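You operate a simulated robot arm through the tools that you are given. There is no shell and no other tool.

You are at the controls of a simulated robot arm. One attempt, no reset.

Task
Save the spilt grit in the grit box, using brush and white tray.
Fine: brush it into the tray, then tip it; no grit left on the bench or in the tray; lid seated again, brush and tray back. Set down upright: blue brush. What is to be rubbed or washed off counts as gone when no trace of it is left.

It is judged by the outcome, as a careful person would: the job done as asked, and still so three seconds after it is handed in. It fails if anything else is knocked over, pushed out of place, dropped, spilled or broken. A push-on lid holds only when it is set on centred and level and pressed home; a screw cap is set on level and turned clockwise until tight.

Robot
A 6-joint arm with a two-finger gripper, fixed in place. Base frame: the origin is on the floor under the middle of its stand, x ahead of it, y to its left, z up; the work surface is at about z = 0.86. Units: m, degrees, N and s.
It reaches about 1.637 m from its shoulder. Its first joint turns from -166.0 to 166.0 degrees. Payload 3.43 kg.
The TCP is the grasp point between the finger pads, 0.02 m short of the fingertips. In the tool frame z runs along the fingers and y along their closing line. The gripper opens to 0.19 m; its body begins 0.248 m behind the TCP.
Orientation is that of the tool frame in the base frame, as a unit quaternion [w, x, y, z]. With the fingers straight down and closing along the base's y, the tool's x points along the base's -x, its y along +y and its z along -z.

Tools
- The arm moves only by the tool servo_tool. Its argument "steps" is a list of rows, each a list of 6 numbers: the shift along the tool's x, y, z in m, then the turn, a rotation vector about the tool's x, y, z in degrees. In form: [[dx, dy, dz, ax, ay, az], ...]. A call has 1 to 20 rows; each row shifts and turns the commanded pose from where the row before left it, along the tool's axes as they then stand. "hand" is the opening in per cent of the stroke, from 0 (shut) to 100 (fully open), set as the call begins (left out, the last holds). A row lasts 0.2 s, in which the tool goes at most 0.05 m and 8.6 degrees; a call with a longer step from one row to the next is refused whole, and so is a gripper value outside its range. A pose out of reach is approached as far as the arm can. The call stops where the force on the tool passes 50 N (or 10 N more than at its start, if that is more) or the arm is blocked; 0.2 s more then pass. Each finger travels about 0.045 m/s and halts on what it meets, pressing with about 40 N; the grip force reading is that of the motor and also rises with nothing between the fingers. The clock runs only during rows and for 0.2 s after the last one: add rows that do not move to give the fingers time. The reply holds the time, the measured pose of the TCP, the force on the tool along the base axes, the opening and the grip force, in the units named above and with some noise, with the torque about the TCP (base axes, N m) and any sound that the robot's microphone picked up, and new pictures: "pictures" is both (left out), scene, wrist or none.
- Cameras (640 x 400 px; columns grow to the right, rows downward): "scene" is fixed at [0.3983, -0.5002, 1.6233]; the picture's right is [0.89, -0.46, 0.00], its down [-0.27, -0.54, -0.80] and it looks along [0.36, 0.71, -0.60] (base axes); focal length 318 px, centre (320, 200). "wrist" rides on the gripper at [0.07, -0.008, -0.288] in the tool frame; the picture's right is [0.12, 0.99, 0.00], its down [-0.96, 0.11, -0.25] and it looks along [-0.25, 0.03, 0.97] (tool axes); focal length 261 px, centre (320, 200). There is no depth. A picture from a camera that has moved, and an enlarged one, comes with that camera's place and axes in the base frame and with its lens.
- raise_lower(by): slides the trunk up (or, below 0, down) by that many m; the arm rides with it, the base frame stays. It gives what a move gives, with no picture.
- close_up(camera, box): a new picture of the part [left, top, right, bottom] of that camera's present view, enlarged. It takes no simulated time.
- close_job(): hands the job in; it is judged then, once.

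Nothing tells you positions but the pictures and the camera data. Unless the task says otherwise, let go and move clear before handing in.

The tools are called as name(argument=value, ...) on one line, values as JSON. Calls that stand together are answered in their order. servo_tool: Moves the arm, as the interface text tells. Its arguments: {"type":"object","properties":{"steps":{"type":"array"},"hand":{"type":"number"},"pictures":{"type":"string","enum":["both","scene","wrist","none"]}},"required":["steps"]} The other tools are called the same way: raise_lower (by) moves the trunk up or down; close_up (camera, box) takes an enlarged picture of a part of a camera's view; close_job () hands the job in.

At the start:

```text
time_s: 0.0
tool_pos: [0.7068, 0.0768, 1.2472]
orientation: [0.0, 0.0, 1.0, 0.0]
contact_force: [-0.4, 0.2, 0.2]
moment: [-0.01, 0.01, 0.01]
finger_gap: 0.19
grasp_force: 0.1
trunk travel left (down, up): [-0.175, 0.065]
```

scene: 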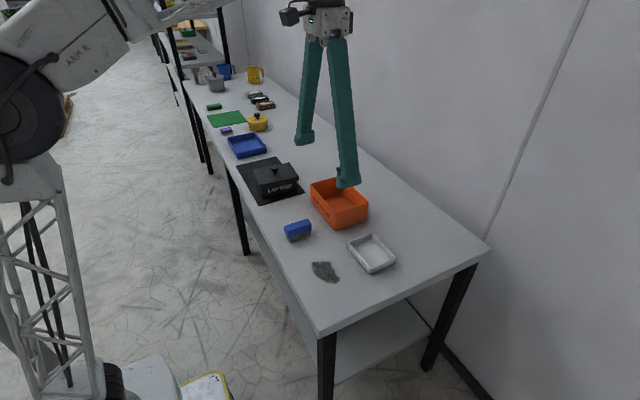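
wrist: 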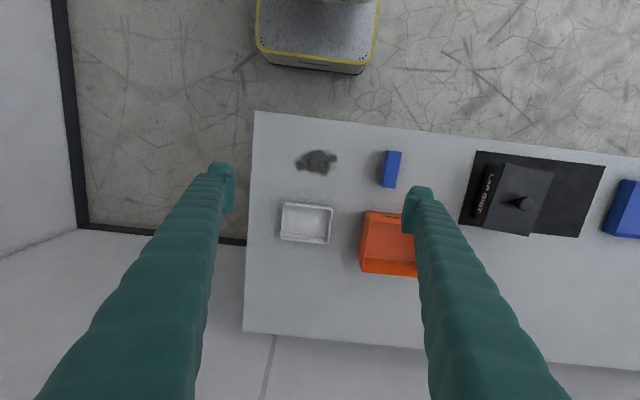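

I see a bench with a dark grit patch, a blue brush, a white tray, an orange bin, and a black box labelled "LAB GRIT" with a knobbed lid. I'll look closer before moving.

close_up(camera="scene", box=[220, 140, 420, 300])

close_up(camera="wrist", box=[240, 100, 440, 300])

close_up(camera="wrist", box=[440, 130, 640, 260])

close_up(camera="scene", box=[240, 150, 320, 200])

close_up(camera="scene", box=[270, 200, 410, 290])

```text
2.50 times, centred on (320, 220) of scene
camera zoom: at [0.3983, -0.5002, 1.6233], right [0.89, -0.46, 0.0], down [-0.27, -0.54, -0.8], along [0.36, 0.71, -0.6], focal length 794 px, centre (320, 150)
```

zoom: 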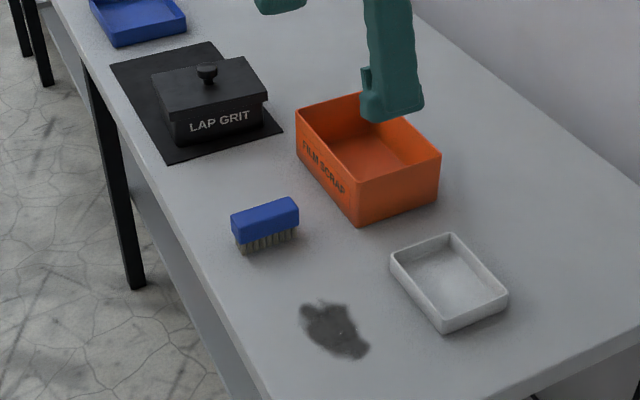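

```text
2.00 times, centred on (340, 200) of wrist
camera zoom: at [0.6359, 0.0692, 1.5346], right [-0.12, 0.99, 0.0], down [0.96, 0.11, 0.25], along [0.25, 0.03, -0.97], focal length 521 px, centre (280, 200)
```

zoom: 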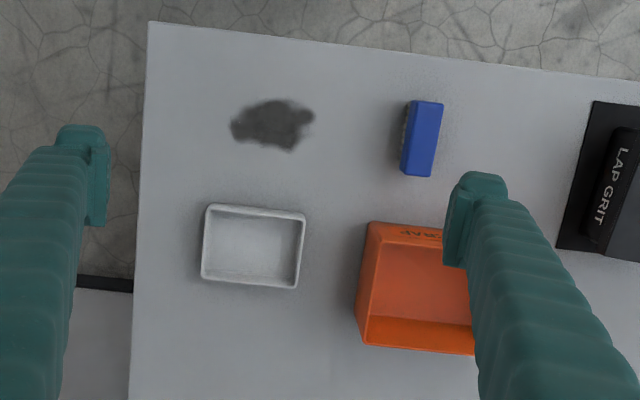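

```text
3.08 times, centred on (540, 195) of wrist
camera zoom: at [0.6359, 0.0692, 1.5346], right [-0.12, 0.99, 0.0], down [0.96, 0.11, 0.25], along [0.25, 0.03, -0.97], focal length 802 px, centre (-357, 215)
```

zoom: 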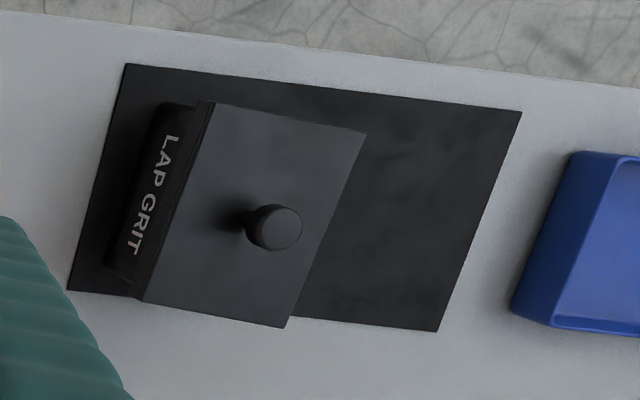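

```text
8.00 times, centred on (280, 175) of scene
camera zoom: at [0.3983, -0.5002, 1.6233], right [0.89, -0.46, 0.0], down [-0.27, -0.54, -0.8], along [0.36, 0.71, -0.6], focal length 2540 px, centre (640, 400)
```

zoom: 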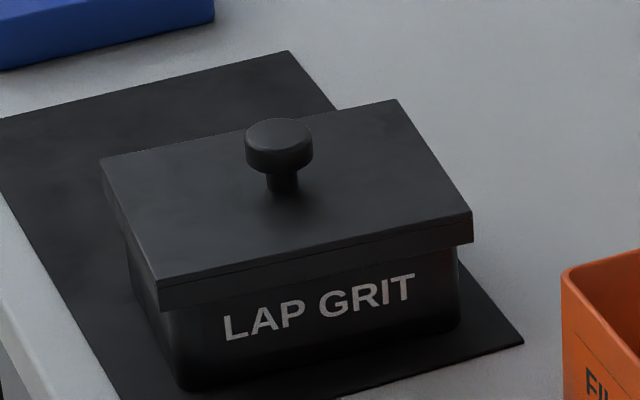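

```text
4.44 times, centred on (340, 245) of scene
camera zoom: at [0.3983, -0.5002, 1.6233], right [0.89, -0.46, 0.0], down [-0.27, -0.54, -0.8], along [0.36, 0.71, -0.6], focal length 1411 px, centre (231, 0)
```

zoom: 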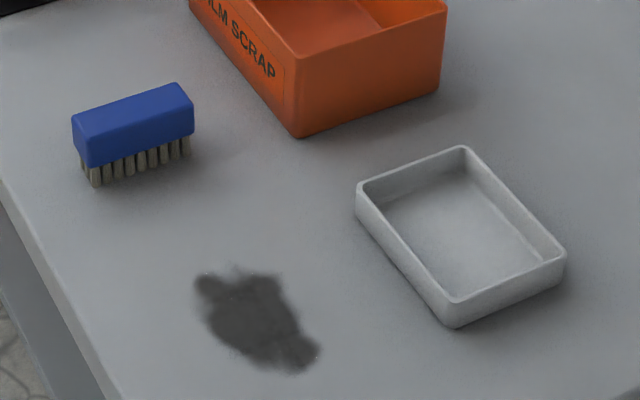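

The grit lies near (0.71, 0.07), the tray near (0.87, 0.06), the brush near (0.70, 0.25), and the LAP GRIT box near (0.74, 0.56). I want finer detail on the tray walls, brush and grit.

close_up(camera="scene", box=[340, 225, 404, 280])

close_up(camera="scene", box=[280, 210, 320, 245])

close_up(camera="scene", box=[300, 250, 350, 290])

close_up(camera="wrist", box=[270, 130, 350, 260])

```text
7.27 times, centred on (372, 252) of scene
camera zoom: at [0.3983, -0.5002, 1.6233], right [0.89, -0.46, 0.0], down [-0.27, -0.54, -0.8], along [0.36, 0.71, -0.6], focal length 2309 px, centre (-58, -182)
```

zoom: 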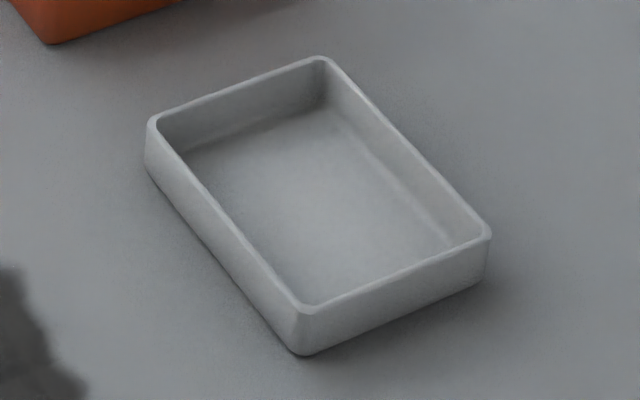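

```text
11.43 times, centred on (300, 228) of scene
camera zoom: at [0.3983, -0.5002, 1.6233], right [0.89, -0.46, 0.0], down [-0.27, -0.54, -0.8], along [0.36, 0.71, -0.6], focal length 3629 px, centre (549, -114)
```

zoom: 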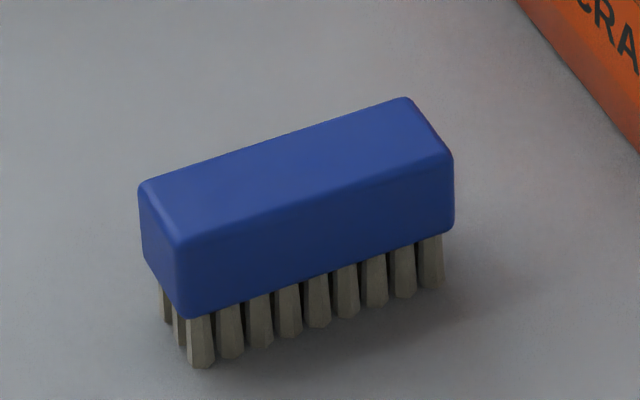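

```text
10.00 times, centred on (325, 270) of scene
camera zoom: at [0.3983, -0.5002, 1.6233], right [0.89, -0.46, 0.0], down [-0.27, -0.54, -0.8], along [0.36, 0.71, -0.6], focal length 3175 px, centre (270, -500)
```

zoom: 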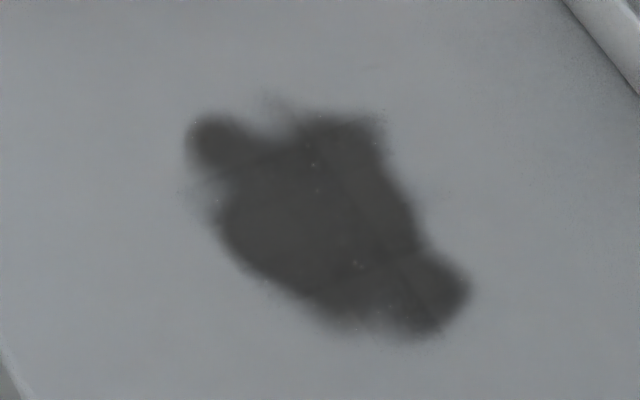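

```text
3.08 times, centred on (310, 195) of wrist
camera zoom: at [0.6359, 0.0692, 1.5346], right [-0.12, 0.99, 0.0], down [0.96, 0.11, 0.25], along [0.25, 0.03, -0.97], focal length 802 px, centre (351, 215)
```

zoom: 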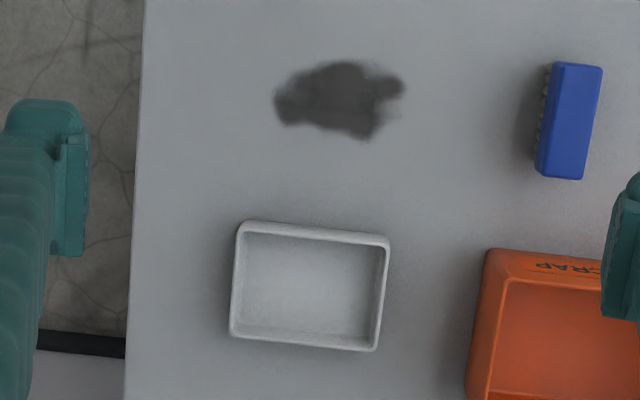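

The tray has four equal low walls, the brush stands bristles-down with its long side along x, and the grit is a patch about 11 × 7 cm. I'll move above the brush and yaw so the fingers close along its length (x), which leaves the sweeping faces clear.

servo_tool(steps=[[0.0012, 0.0342, 0.03, 0, 0, 0], [0.0012, 0.0342, 0.03, 0, 0, 0], [0.0012, 0.0342, 0.03, 0, 0, 0], [0.0012, 0.0342, 0.03, 0, 0, 0], [0.0012, 0.0342, 0.03, 0, 0, 0], [0, 0, 0, 0, 0, 8.1818], [0, 0, 0, 0, 0, 8.1818], [0, 0, 0, 0, 0, 8.1818], [0, 0, 0, 0, 0, 8.1818], [0, 0, 0, 0, 0, 8.1818], [0, 0, 0, 0, 0, 8.1818], [0, 0, 0, 0, 0, 8.1818], [0, 0, 0, 0, 0, 8.1818], [0, 0, 0, 0, 0, 8.1818], [0, 0, 0, 0, 0, 8.1818], [0, 0, 0, 0, 0, 8.182], [0, 0, 0, 0, 0, 0]], hand=100)

```text
time_s: 3.6
tool_pos: [0.7006, 0.2471, 1.0965]
orientation: [0.0, 0.708, 0.706, 0.0]
contact_force: [-0.4, -0.5, -0.6]
moment: [-0.03, 0.01, -0.03]
finger_gap: 0.1899
grasp_force: 0.0
trunk travel left (down, up): [-0.175, 0.065]
camera wrist: at [0.6919, 0.3189, 1.3847], right [0.99, 0.12, 0.0], down [0.11, -0.96, 0.25], along [0.03, -0.25, -0.97], focal length 261 px, centre (320, 200)
```

scene: 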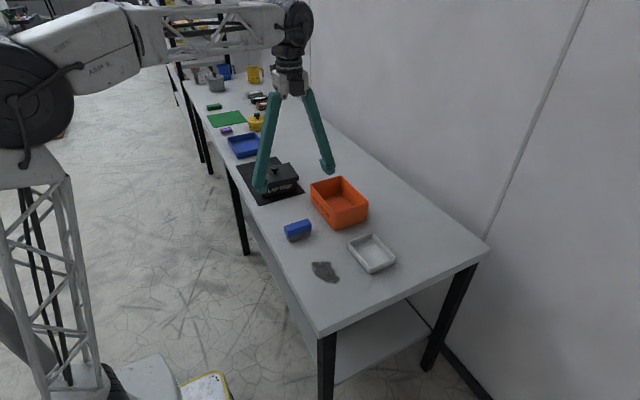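
wrist: 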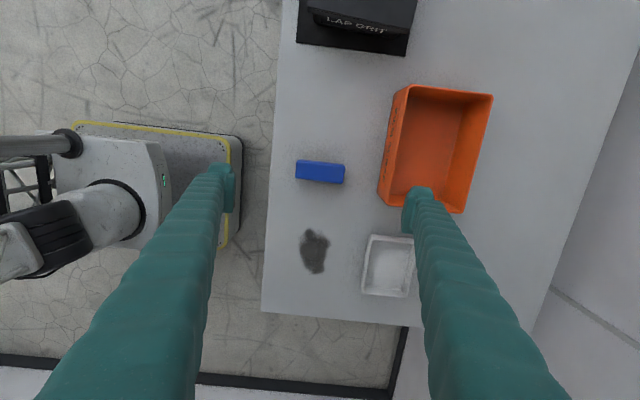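

The gripper is now yawed above the brush with its fingers closing along x. I'll zoom in to fix the brush's position and check the fingers clear the orange bin.

close_up(camera="wrist", box=[260, 140, 380, 220])

close_up(camera="wrist", box=[280, 200, 440, 310])

close_up(camera="wrist", box=[360, 60, 520, 240])

```text
5.00 times, centred on (320, 180) of wrist
camera zoom: at [0.6919, 0.3189, 1.3847], right [0.99, 0.12, 0.0], down [0.11, -0.96, 0.25], along [0.03, -0.25, -0.97], focal length 1303 px, centre (320, 300)
```

zoom: 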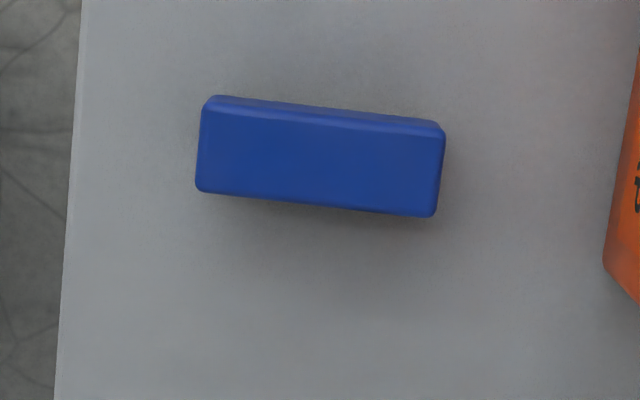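

```text
3.64 times, centred on (360, 255) of wrist
camera zoom: at [0.6919, 0.3189, 1.3847], right [0.99, 0.12, 0.0], down [0.11, -0.96, 0.25], along [0.03, -0.25, -0.97], focal length 948 px, centre (174, 0)
```

zoom: 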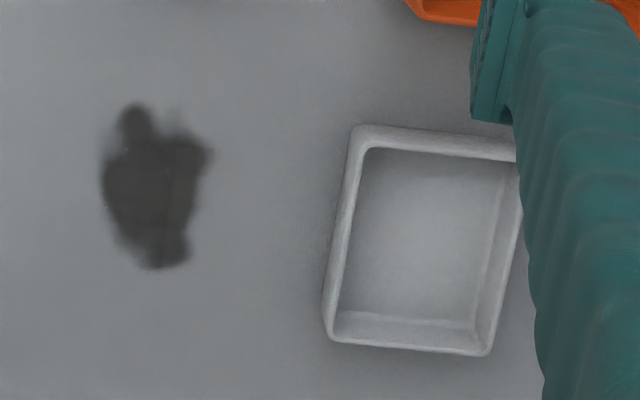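

```text
2.22 times, centred on (440, 150) of wrist
camera zoom: at [0.6919, 0.3189, 1.3847], right [0.99, 0.12, 0.0], down [0.11, -0.96, 0.25], along [0.03, -0.25, -0.97], focal length 579 px, centre (53, 311)
```

zoom: 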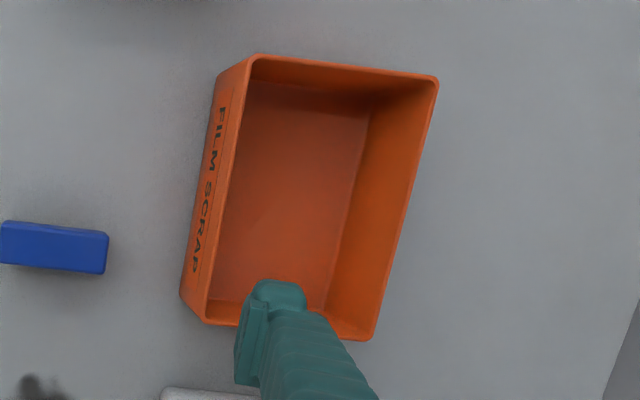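

The brush spans x 0.657–0.745 and is centred at y≈0.2485, with its block top at z≈0.91. The orange bin's near face is at x≈0.82, so I'll narrow the fingers to about 0.12 m before going down.

servo_tool(steps=[[0.0014, 0, 0, 0, 0, 0], [0, 0, 0, 0, 0, 0], [0, 0, 0, 0, 0, 0], [0, 0, 0, 0, 0, 0], [0, 0, 0, 0, 0, 0], [0, 0, 0.035, 0, 0, 0], [0, 0, 0.035, 0, 0, 0], [0, 0, 0.035, 0, 0, 0], [0, 0, 0.035, 0, 0, 0], [0, 0, 0, 0, 0, 0]], hand=63)

```text
time_s: 5.8
tool_pos: [0.7017, 0.2497, 0.9564]
orientation: [0.0, 0.707, 0.707, -0.001]
contact_force: [-0.8, -0.4, 0.2]
moment: [-0.02, -0.01, -0.02]
finger_gap: 0.1197
grasp_force: 0.1
trunk travel left (down, up): [-0.175, 0.065]
camera wrist: at [0.6921, 0.3207, 1.2442], right [0.99, 0.12, 0.0], down [0.11, -0.96, 0.25], along [0.03, -0.25, -0.97], focal length 261 px, centre (320, 200)
```

scene: 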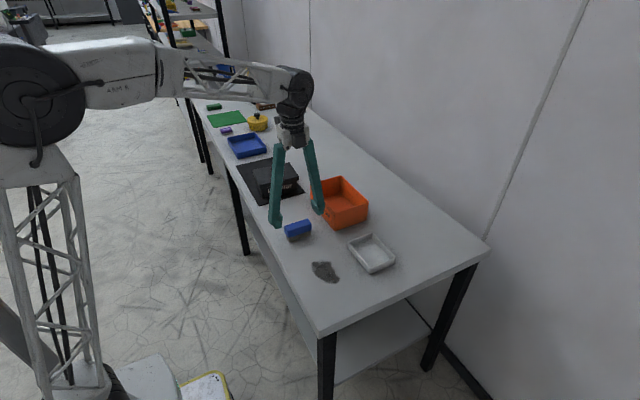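
wrist: 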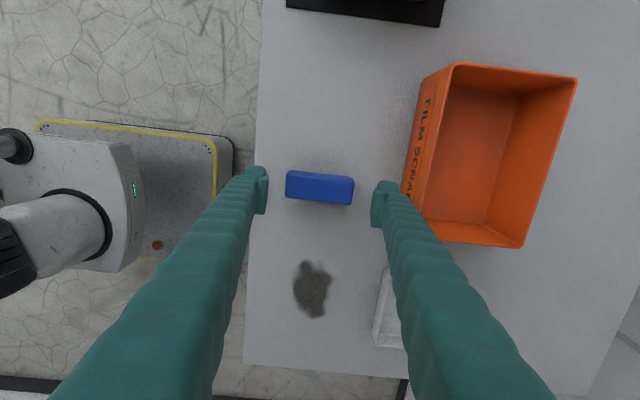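

The brush sits centred between the fingers with about 3 cm to spare from the orange bin. I'll go down to z≈0.90 and close on its ends.

servo_tool(steps=[[0, 0, 0.03, 0, 0, 0], [0, 0, 0.026, 0, 0, 0], [0, 0, 0, 0, 0, 0]], pictures="scene")

close_up(camera="scene", box=[250, 180, 350, 250])

```text
time_s: 6.6
tool_pos: [0.6995, 0.25, 0.901]
orientation: [0.0, 0.707, 0.707, 0.0]
contact_force: [-0.1, 0.4, -1.2]
moment: [0.03, -0.06, 0.01]
finger_gap: 0.1198
grasp_force: 0.0
trunk travel left (down, up): [-0.175, 0.065]
```

scene: 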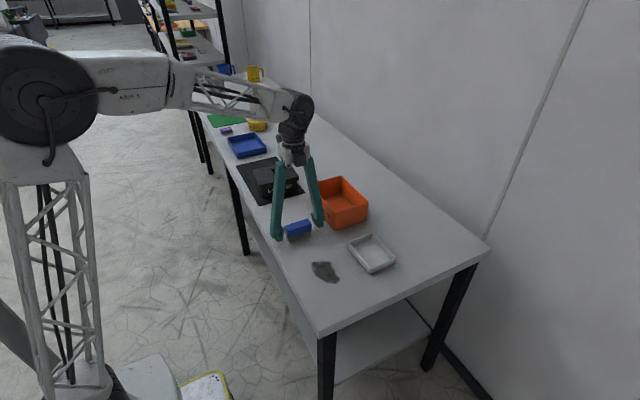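

```text
5.71 times, centred on (300, 215) of scene
camera zoom: at [0.3983, -0.5002, 1.6233], right [0.89, -0.46, 0.0], down [-0.27, -0.54, -0.8], along [0.36, 0.71, -0.6], focal length 1814 px, centre (434, 114)
```

zoom: 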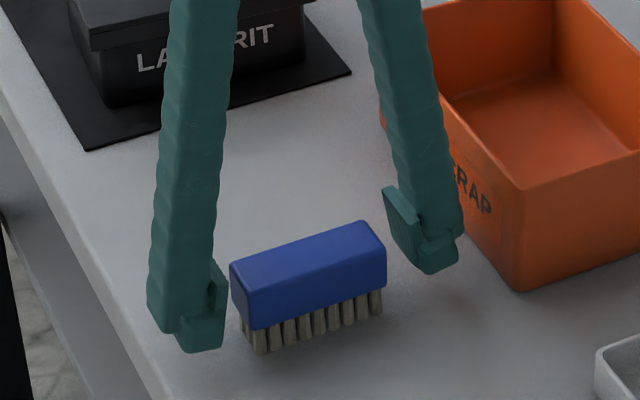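

The fingers sit either side of the brush at the right height. I'll close now.

servo_tool(steps=[[0, 0, 0, 0, 0, 0], [0, 0, 0, 0, 0, 0], [0, 0, 0, 0, 0, 0], [0, 0, 0, 0, 0, 0]], hand=0, pictures="scene")

close_up(camera="scene", box=[250, 180, 350, 250])

```text
time_s: 7.6
tool_pos: [0.6994, 0.2488, 0.9013]
orientation: [0.0, 0.707, 0.707, 0.0]
contact_force: [-0.3, 0.3, 1.4]
moment: [0.01, 0.0, -0.01]
finger_gap: 0.0898
grasp_force: 40.2
trunk travel left (down, up): [-0.175, 0.065]
```

scene: 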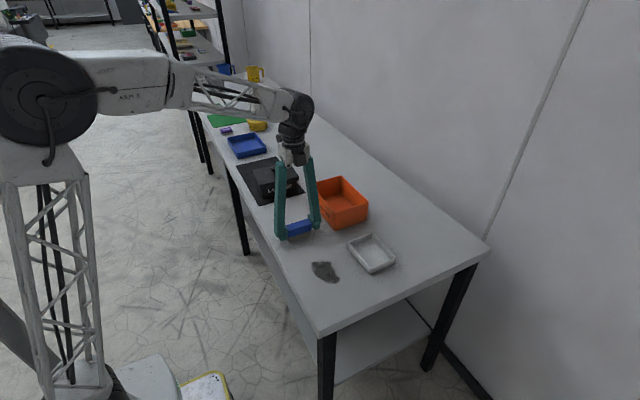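

```text
5.71 times, centred on (300, 215) of scene
camera zoom: at [0.3983, -0.5002, 1.6233], right [0.89, -0.46, 0.0], down [-0.27, -0.54, -0.8], along [0.36, 0.71, -0.6], focal length 1814 px, centre (434, 114)
```

zoom: 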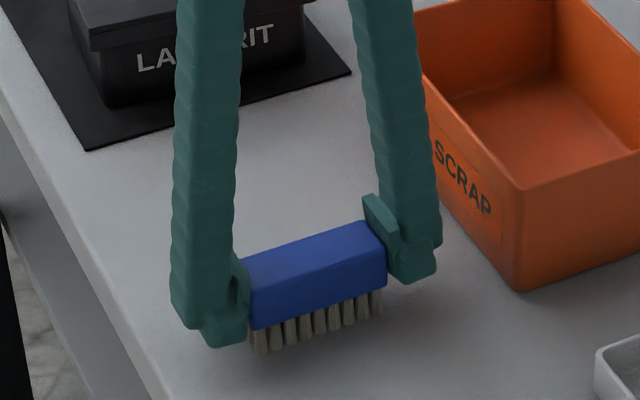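

The brush is held at its ends (gap 0.090 m), and its home pose is TCP (0.7008, 0.2492, 0.901). I'll lift it, carry it to the robot side of the grit, and yaw back so its long side lies along y.

servo_tool(steps=[[0, 0, -0.04, 0, 0, 0], [0, 0, -0.04, 0, 0, 0], [-0.0414, -0.0122, 0, 0, 0, 0], [-0.0414, -0.0122, 0, 0, 0, 0], [-0.0414, -0.0122, 0, 0, 0, 0], [-0.0414, -0.0122, 0, 0, 0, 0], [-0.0416, -0.0122, 0, 0, 0, 0], [0, 0, 0, 0, 0, -8.1818], [0, 0, 0, 0, 0, -8.1818], [0, 0, 0, 0, 0, -8.1818], [0, 0, 0, 0, 0, -8.1818], [0, 0, 0, 0, 0, -8.1818], [0, 0, 0, 0, 0, -8.1818], [0, 0, 0, 0, 0, -8.1818], [0, 0, 0, 0, 0, -8.1818], [0, 0, 0, 0, 0, -8.1818], [0, 0, 0, 0, 0, -8.1818], [0, 0, 0, 0, 0, -8.182], [0, 0, 0, 0, 0, 0]])

```text
time_s: 11.6
tool_pos: [0.6392, 0.0414, 0.981]
orientation: [0.001, 0.001, 1.0, 0.001]
contact_force: [-0.3, 0.4, -0.8]
moment: [0.0, -0.01, -0.01]
finger_gap: 0.0897
grasp_force: 40.2
trunk travel left (down, up): [-0.175, 0.065]
camera wrist: at [0.5688, 0.0341, 1.2687], right [-0.12, 0.99, 0.0], down [0.96, 0.12, 0.25], along [0.25, 0.03, -0.97], focal length 261 px, centre (320, 200)
```

scene: 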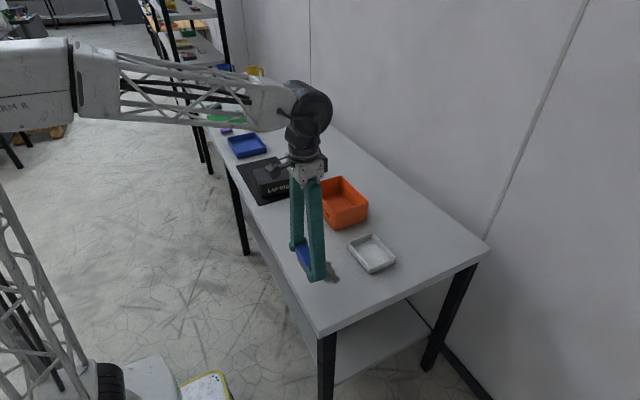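
wrist: 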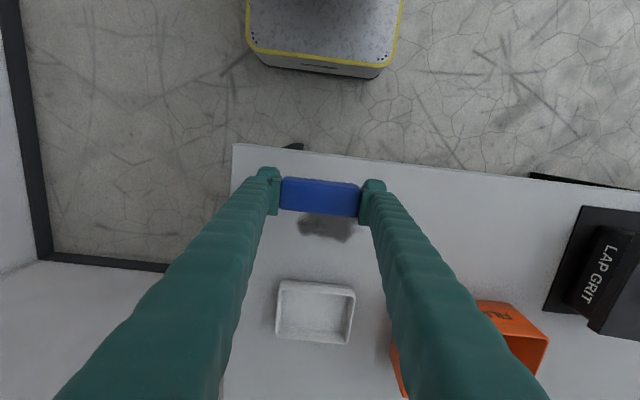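

The brush is at (0.64, 0.042) with its long side along y, just behind the grit. I'll lower it until the bristles touch lightly.

servo_tool(steps=[[0, 0, 0.04, 0, 0, 0], [0, 0, 0.03, 0, 0, 0], [0, 0, 0.0105, 0, 0, 0], [0, 0, 0, 0, 0, 0]], pictures="scene")

close_up(camera="scene", box=[270, 220, 410, 310])

```text
time_s: 12.6
tool_pos: [0.6391, 0.0414, 0.9011]
orientation: [0.0, 0.0, 1.0, 0.0]
contact_force: [0.4, -0.6, 4.1]
moment: [0.2, 0.06, 0.03]
finger_gap: 0.0899
grasp_force: 40.4
trunk travel left (down, up): [-0.175, 0.065]
```

scene: 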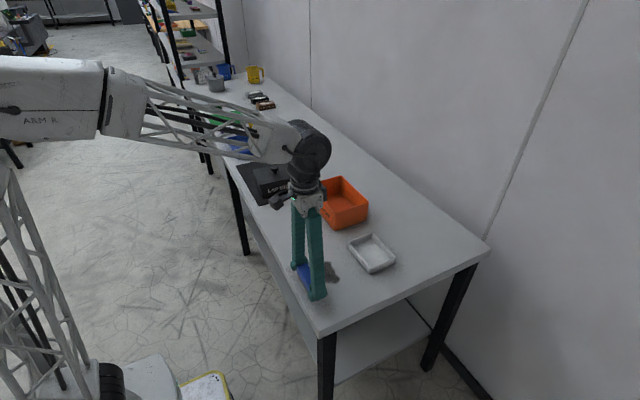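

```text
4.44 times, centred on (340, 265) of scene
camera zoom: at [0.3983, -0.5002, 1.6233], right [0.89, -0.46, 0.0], down [-0.27, -0.54, -0.8], along [0.36, 0.71, -0.6], focal length 1411 px, centre (231, -89)
```

zoom: 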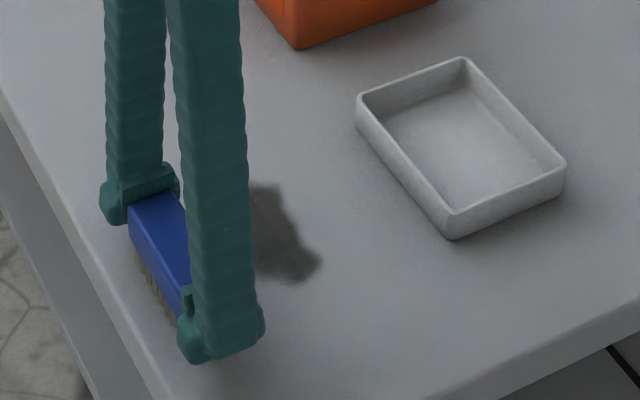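

The bristles touch at about 4 N. I'll sweep slowly in +x part way and see how the grit moves.

servo_tool(steps=[[-0.015, 0, 0, 0, 0, 0], [-0.015, 0, 0, 0, 0, 0], [-0.015, 0, 0, 0, 0, 0], [-0.015, 0, 0, 0, 0, 0], [-0.015, 0, 0, 0, 0, 0], [-0.015, 0, 0, 0, 0, 0], [0, 0, 0, 0, 0, 0]], pictures="both")

close_up(camera="scene", box=[270, 220, 410, 310])

close_up(camera="wrist", box=[220, 140, 420, 300])

```text
time_s: 14.2
tool_pos: [0.7301, 0.0405, 0.9005]
orientation: [0.0, 0.001, 1.0, 0.0]
contact_force: [-3.0, -0.2, 10.0]
moment: [0.06, 0.08, 0.03]
finger_gap: 0.09
grasp_force: 40.5
trunk travel left (down, up): [-0.175, 0.065]
camera wrist: at [0.6591, 0.0341, 1.1885], right [-0.12, 0.99, 0.0], down [0.96, 0.11, 0.25], along [0.25, 0.03, -0.97], focal length 261 px, centre (320, 200)
```

scene: 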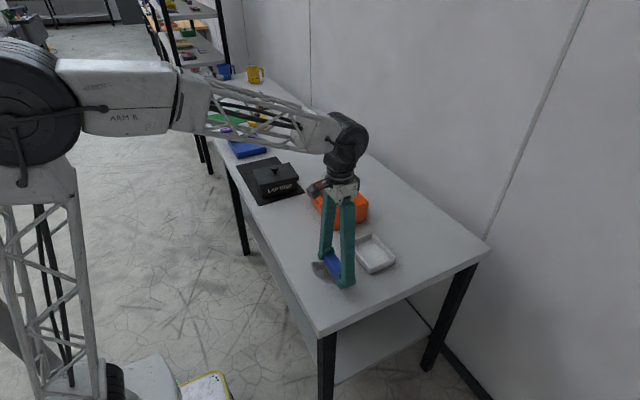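
wrist: 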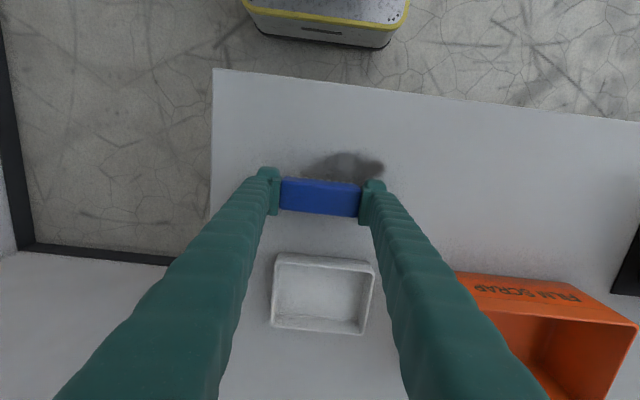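

```text
4.44 times, centred on (340, 265) of scene
camera zoom: at [0.3983, -0.5002, 1.6233], right [0.89, -0.46, 0.0], down [-0.27, -0.54, -0.8], along [0.36, 0.71, -0.6], focal length 1411 px, centre (231, -89)
```

zoom: 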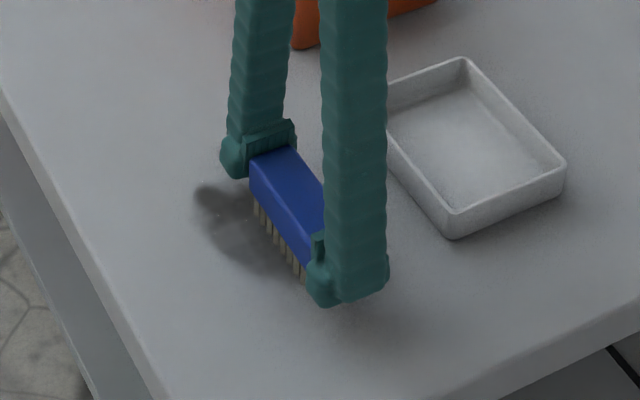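

```text
2.50 times, centred on (320, 220) of wrist
camera zoom: at [0.6591, 0.0341, 1.1885], right [-0.12, 0.99, 0.0], down [0.96, 0.11, 0.25], along [0.25, 0.03, -0.97], focal length 652 px, centre (320, 150)
```

zoom: 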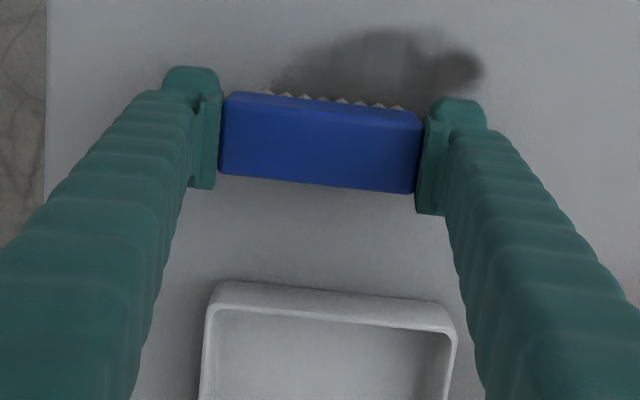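

The swept part of the grit has faded and none has piled visibly ahead of the bristles, so the brush seems to carry it. I'll finish this stroke up to the tray wall and look in the tray.

servo_tool(steps=[[-0.015, 0, 0, 0, 0, 0], [-0.015, 0, 0, 0, 0, 0], [-0.015, 0, 0, 0, 0, 0], [-0.01, 0, 0, 0, 0, 0], [-0.007, 0, 0, 0, 0, 0], [0, 0, 0, 0, 0, 0]], pictures="both")

close_up(camera="scene", box=[270, 220, 410, 310])

close_up(camera="wrist", box=[220, 100, 420, 300])

```text
time_s: 15.6
tool_pos: [0.791, 0.0404, 0.9018]
orientation: [0.0, 0.001, 1.0, 0.0]
contact_force: [-4.3, -0.3, 11.3]
moment: [0.0, 0.11, 0.04]
finger_gap: 0.0897
grasp_force: 39.8
trunk travel left (down, up): [-0.175, 0.065]
camera wrist: at [0.7203, 0.034, 1.1885], right [-0.12, 0.99, 0.0], down [0.96, 0.11, 0.25], along [0.25, 0.03, -0.97], focal length 261 px, centre (320, 200)
```

scene: 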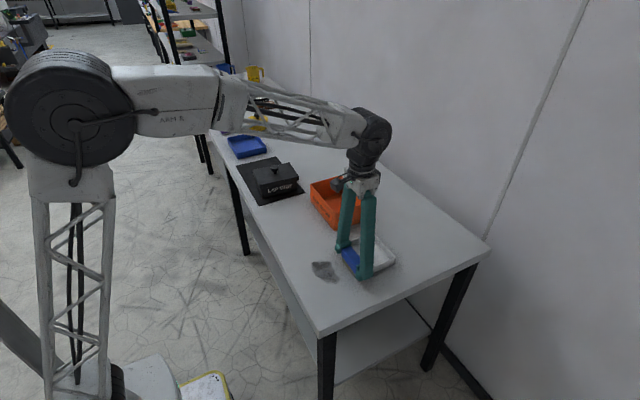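
wrist: 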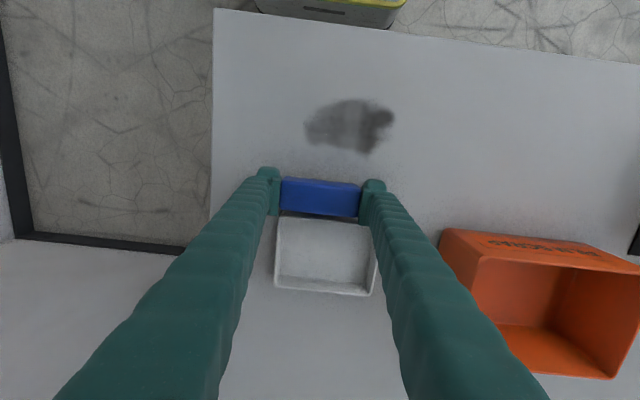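

```text
4.44 times, centred on (340, 265) of scene
camera zoom: at [0.3983, -0.5002, 1.6233], right [0.89, -0.46, 0.0], down [-0.27, -0.54, -0.8], along [0.36, 0.71, -0.6], focal length 1411 px, centre (231, -89)
```

zoom: 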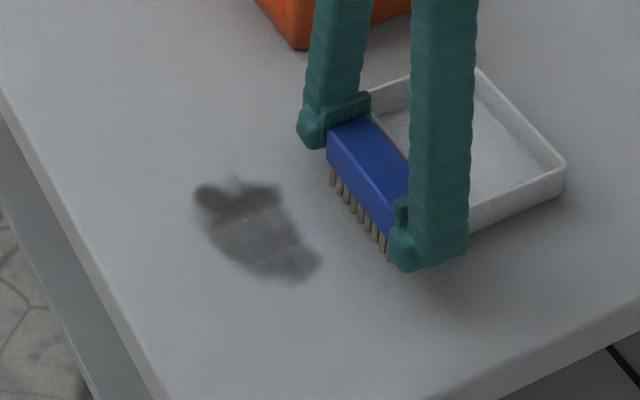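

```text
2.00 times, centred on (320, 200) of wrist
camera zoom: at [0.7203, 0.034, 1.1885], right [-0.12, 0.99, 0.0], down [0.96, 0.11, 0.25], along [0.25, 0.03, -0.97], focal length 521 px, centre (320, 200)
```

zoom: 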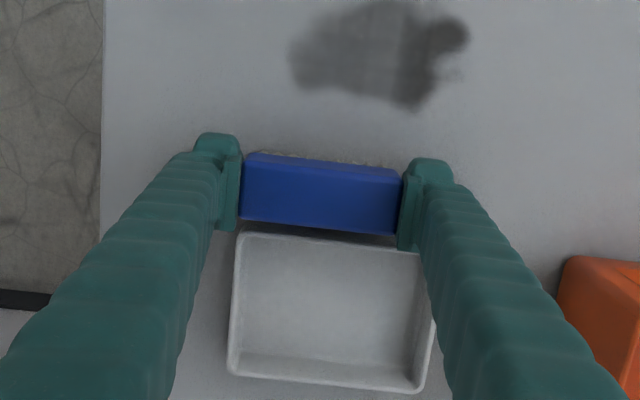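

One pass thins the grit without clearing it, and I don't see any in the tray yet. I'll go the last few millimetres to the tray wall and look into the tray.

servo_tool(steps=[[-0.004, 0, 0, 0, 0, 0], [-0.003, 0, 0, 0, 0, 0], [0, 0, 0, 0, 0, 0]], pictures="both")

close_up(camera="scene", box=[320, 220, 420, 290])

close_up(camera="wrist", box=[250, 170, 400, 310])

```text
time_s: 16.4
tool_pos: [0.7984, 0.0414, 0.901]
orientation: [0.0, 0.0, 1.0, 0.0]
contact_force: [-2.8, 0.0, 7.8]
moment: [0.01, 0.05, 0.04]
finger_gap: 0.0899
grasp_force: 39.9
trunk travel left (down, up): [-0.175, 0.065]
camera wrist: at [0.7278, 0.034, 1.1885], right [-0.12, 0.99, 0.0], down [0.96, 0.11, 0.25], along [0.25, 0.03, -0.97], focal length 261 px, centre (320, 200)
```

scene: 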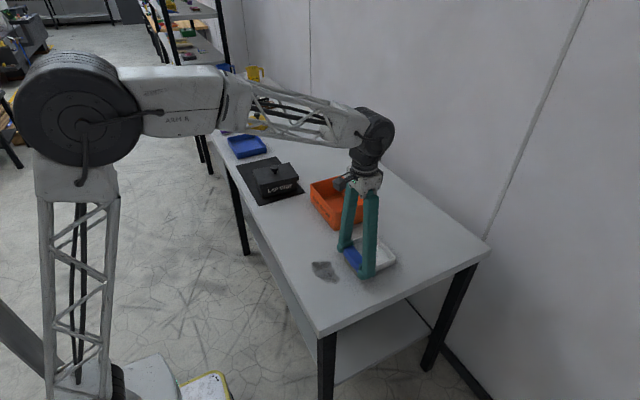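
wrist: 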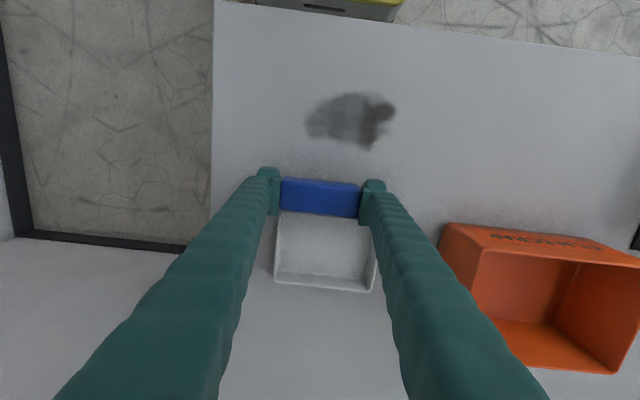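

```text
5.71 times, centred on (370, 255) of scene
camera zoom: at [0.3983, -0.5002, 1.6233], right [0.89, -0.46, 0.0], down [-0.27, -0.54, -0.8], along [0.36, 0.71, -0.6], focal length 1814 px, centre (34, -114)
```

zoom: 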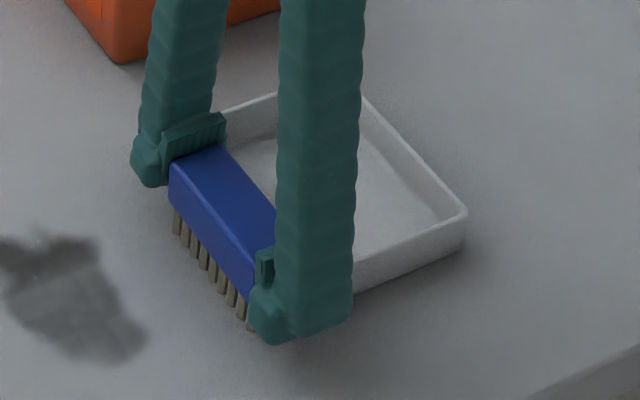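

```text
2.86 times, centred on (325, 240) of wrist
camera zoom: at [0.7278, 0.034, 1.1885], right [-0.12, 0.99, 0.0], down [0.96, 0.11, 0.25], along [0.25, 0.03, -0.97], focal length 745 px, centre (306, 86)
```

zoom: 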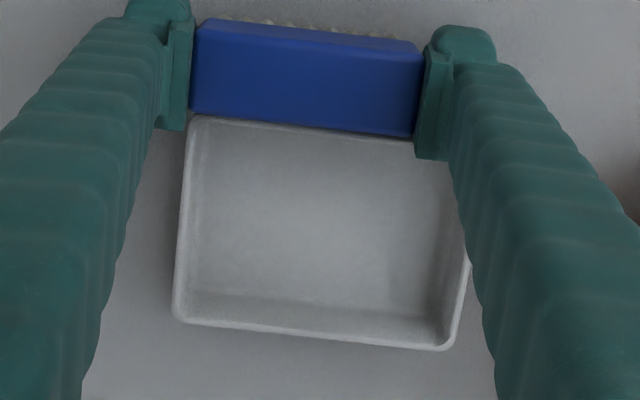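

I see no obvious dark grit in the tray yet. I'll lift, move back to the start side, and compare the tray and bench closely.

servo_tool(steps=[[0, 0, -0.03, 0, 0, 0], [0.04, 0, -0.01, 0, 0, 0], [0.04, 0, 0, 0, 0, 0], [0.04, 0, 0, 0, 0, 0], [0.039, 0, 0, 0, 0, 0], [0, 0, 0, 0, 0, 0]], pictures="both")

close_up(camera="scene", box=[340, 225, 404, 280])

close_up(camera="wrist", box=[240, 180, 400, 370])

close_up(camera="scene", box=[300, 250, 350, 290])

```text
time_s: 17.8
tool_pos: [0.6393, 0.0423, 0.942]
orientation: [0.0, 0.001, 1.0, 0.0]
contact_force: [0.2, -0.1, -0.2]
moment: [0.01, 0.01, -0.03]
finger_gap: 0.0899
grasp_force: 40.5
trunk travel left (down, up): [-0.175, 0.065]
camera wrist: at [0.5691, 0.0353, 1.2289], right [-0.12, 0.99, 0.0], down [0.96, 0.11, 0.25], along [0.25, 0.03, -0.97], focal length 261 px, centre (320, 200)
```

scene: 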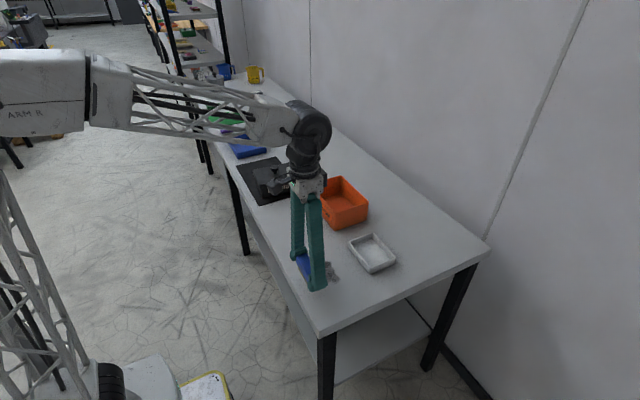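
wrist: 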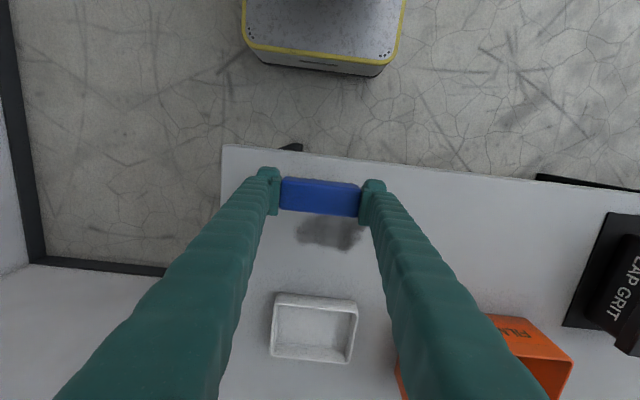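

```text
7.27 times, centred on (372, 252) of scene
camera zoom: at [0.3983, -0.5002, 1.6233], right [0.89, -0.46, 0.0], down [-0.27, -0.54, -0.8], along [0.36, 0.71, -0.6], focal length 2309 px, centre (-58, -182)
```

zoom: 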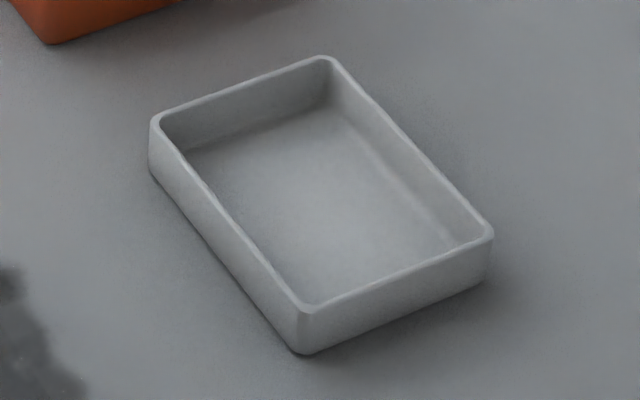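

```text
2.11 times, centred on (320, 275) of wrist
camera zoom: at [0.5691, 0.0353, 1.2289], right [-0.12, 0.99, 0.0], down [0.96, 0.11, 0.25], along [0.25, 0.03, -0.97], focal length 549 px, centre (320, 42)
```

zoom: 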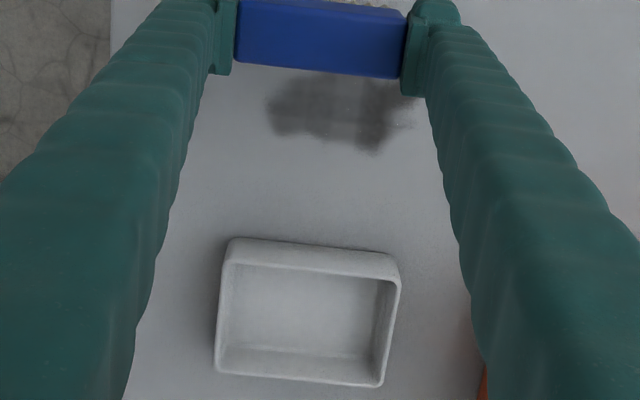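

```text
10.00 times, centred on (325, 270) of scene
camera zoom: at [0.3983, -0.5002, 1.6233], right [0.89, -0.46, 0.0], down [-0.27, -0.54, -0.8], along [0.36, 0.71, -0.6], focal length 3175 px, centre (270, -500)
```

zoom: 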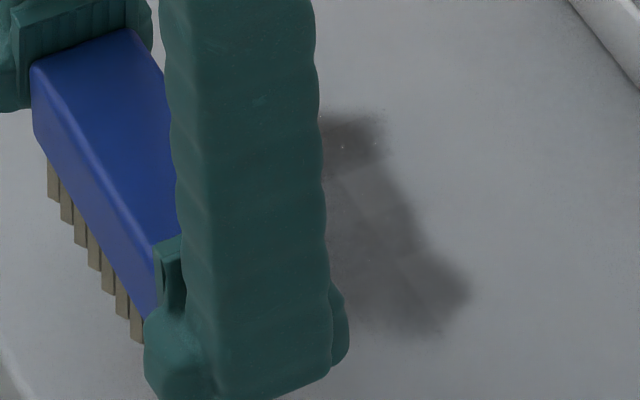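

The tray is unchanged and about half the swept grit has gone, so the tray is probably too far from the patch. I'll first nudge the tray up against the patch by going round behind it with the brush and pushing it gently toward the grit.

servo_tool(steps=[[0, 0, -0.03, 0, 0, 0], [-0.045, 0.0027, 0, 0, 0, 0], [-0.045, 0.0027, 0, 0, 0, 0], [-0.045, 0.0027, 0, 0, 0, 0], [-0.045, 0.0027, 0, 0, 0, 0], [-0.045, 0.0027, 0, 0, 0, 0], [-0.045, 0.0027, 0, 0, 0, 0], [-0.045, 0.0028, 0, 0, 0, 0], [0, 0, 0.034, 0, 0, 0], [0, 0, 0.032, 0, 0, 0], [0, 0, 0, 0, 0, 0]], pictures="both")

close_up(camera="wrist", box=[220, 60, 420, 260])

close_up(camera="scene", box=[290, 210, 430, 300])

```text
time_s: 20.2
tool_pos: [0.9542, 0.0604, 0.9034]
orientation: [0.0, 0.0, 1.0, 0.0]
contact_force: [0.3, -0.4, -1.3]
moment: [-0.06, -0.03, -0.03]
finger_gap: 0.0897
grasp_force: 40.1
trunk travel left (down, up): [-0.175, 0.065]
camera wrist: at [0.8835, 0.0528, 1.1911], right [-0.12, 0.99, 0.0], down [0.96, 0.11, 0.25], along [0.25, 0.03, -0.97], focal length 261 px, centre (320, 200)
```

scene: 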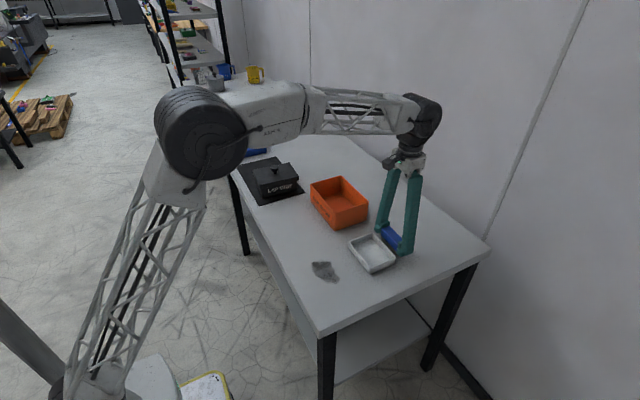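
wrist: 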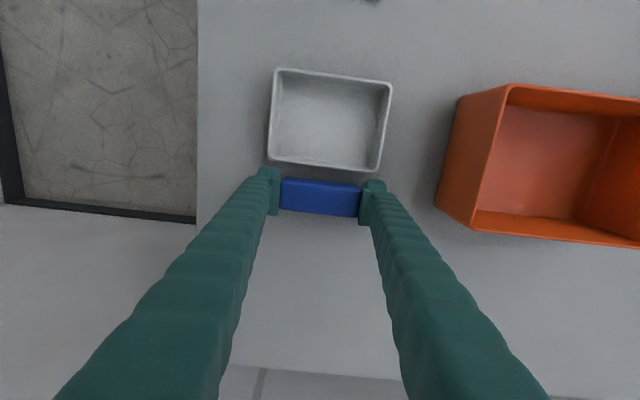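

```text
2.00 times, centred on (320, 160) of wrist
camera zoom: at [0.8835, 0.0528, 1.1911], right [-0.12, 0.99, 0.0], down [0.96, 0.11, 0.25], along [0.25, 0.03, -0.97], focal length 521 px, centre (320, 280)
```

zoom: 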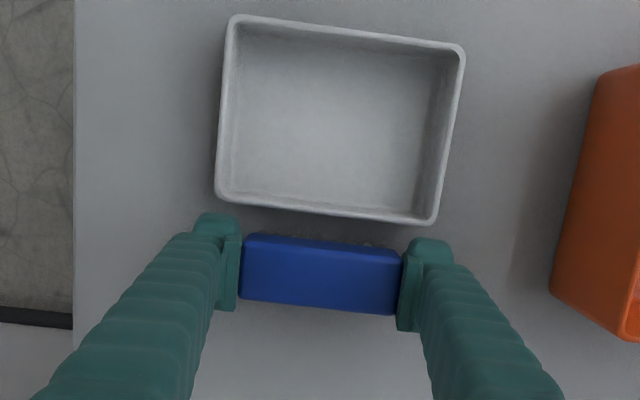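

```text
4.44 times, centred on (360, 255) of scene
camera zoom: at [0.3983, -0.5002, 1.6233], right [0.89, -0.46, 0.0], down [-0.27, -0.54, -0.8], along [0.36, 0.71, -0.6], focal length 1411 px, centre (142, -44)
```

zoom: 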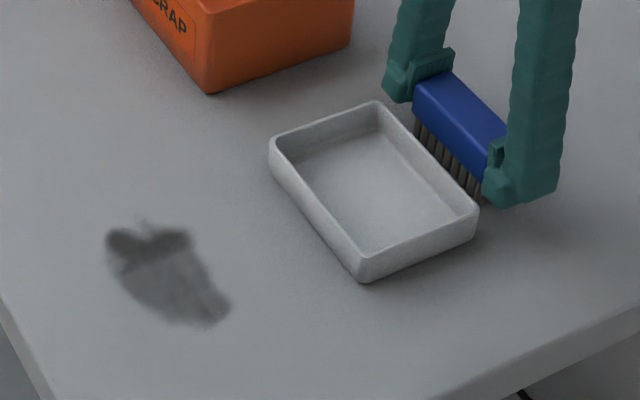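

The brush is behind the tray. I'll push it gently about 7 cm toward the grit, then check.

servo_tool(steps=[[0.01, 0, 0, 0, 0, 0], [0.01, 0, 0, 0, 0, 0], [0.01, 0, 0, 0, 0, 0], [0.01, 0, 0, 0, 0, 0], [0.01, 0, 0, 0, 0, 0], [0.01, 0, 0, 0, 0, 0], [0.01, 0, 0, 0, 0, 0], [0.005, 0, 0, 0, 0, 0], [0, 0, 0, 0, 0, 0]], pictures="both")

close_up(camera="wrist", box=[220, 20, 420, 220])

close_up(camera="scene", box=[270, 220, 410, 310])

```text
time_s: 22.2
tool_pos: [0.8788, 0.0608, 0.9033]
orientation: [0.0, 0.0, 1.0, 0.0]
contact_force: [0.8, 0.6, 0.5]
moment: [0.0, 0.05, 0.01]
finger_gap: 0.0899
grasp_force: 39.9
trunk travel left (down, up): [-0.175, 0.065]
camera wrist: at [0.8087, 0.0535, 1.192], right [-0.12, 0.99, 0.0], down [0.96, 0.11, 0.25], along [0.25, 0.03, -0.97], focal length 261 px, centre (320, 200)
```

scene: 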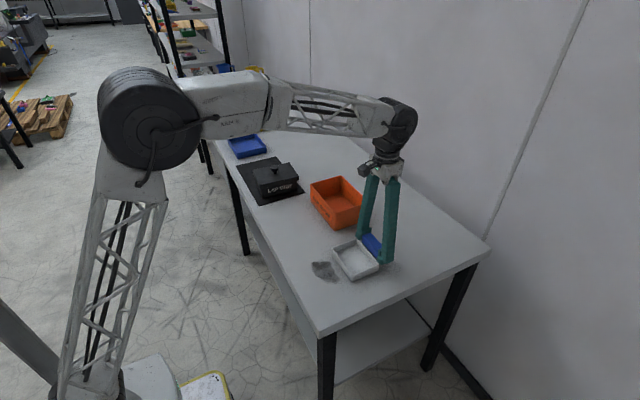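
wrist: 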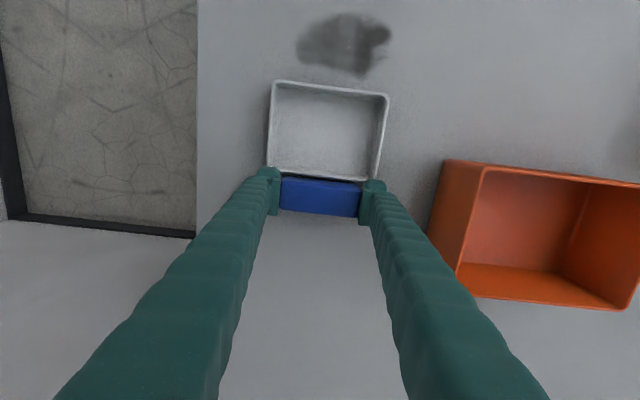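

```text
2.00 times, centred on (320, 120) of wrist
camera zoom: at [0.8087, 0.0535, 1.192], right [-0.12, 0.99, 0.0], down [0.96, 0.11, 0.25], along [0.25, 0.03, -0.97], focal length 521 px, centre (320, 360)
```

zoom: 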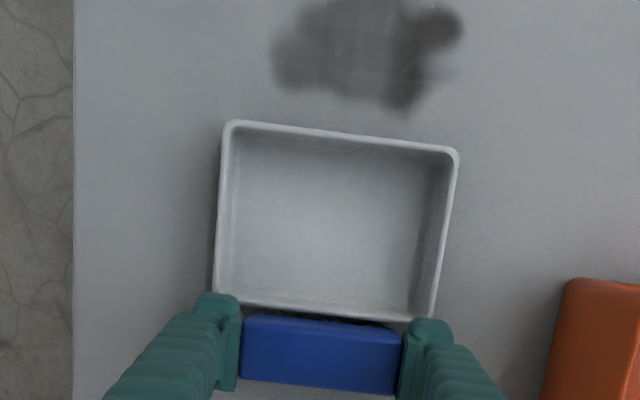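

```text
4.44 times, centred on (340, 265) of scene
camera zoom: at [0.3983, -0.5002, 1.6233], right [0.89, -0.46, 0.0], down [-0.27, -0.54, -0.8], along [0.36, 0.71, -0.6], focal length 1411 px, centre (231, -89)
```

zoom: 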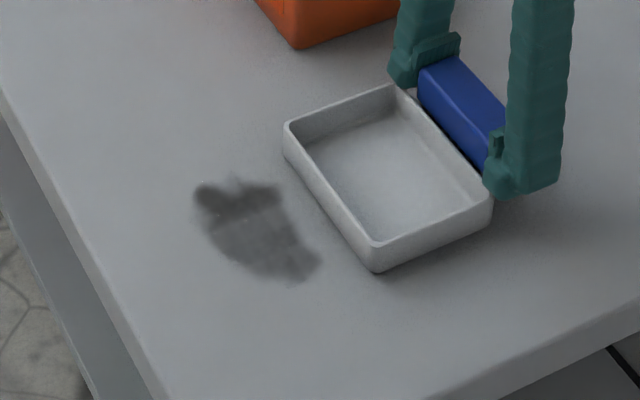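

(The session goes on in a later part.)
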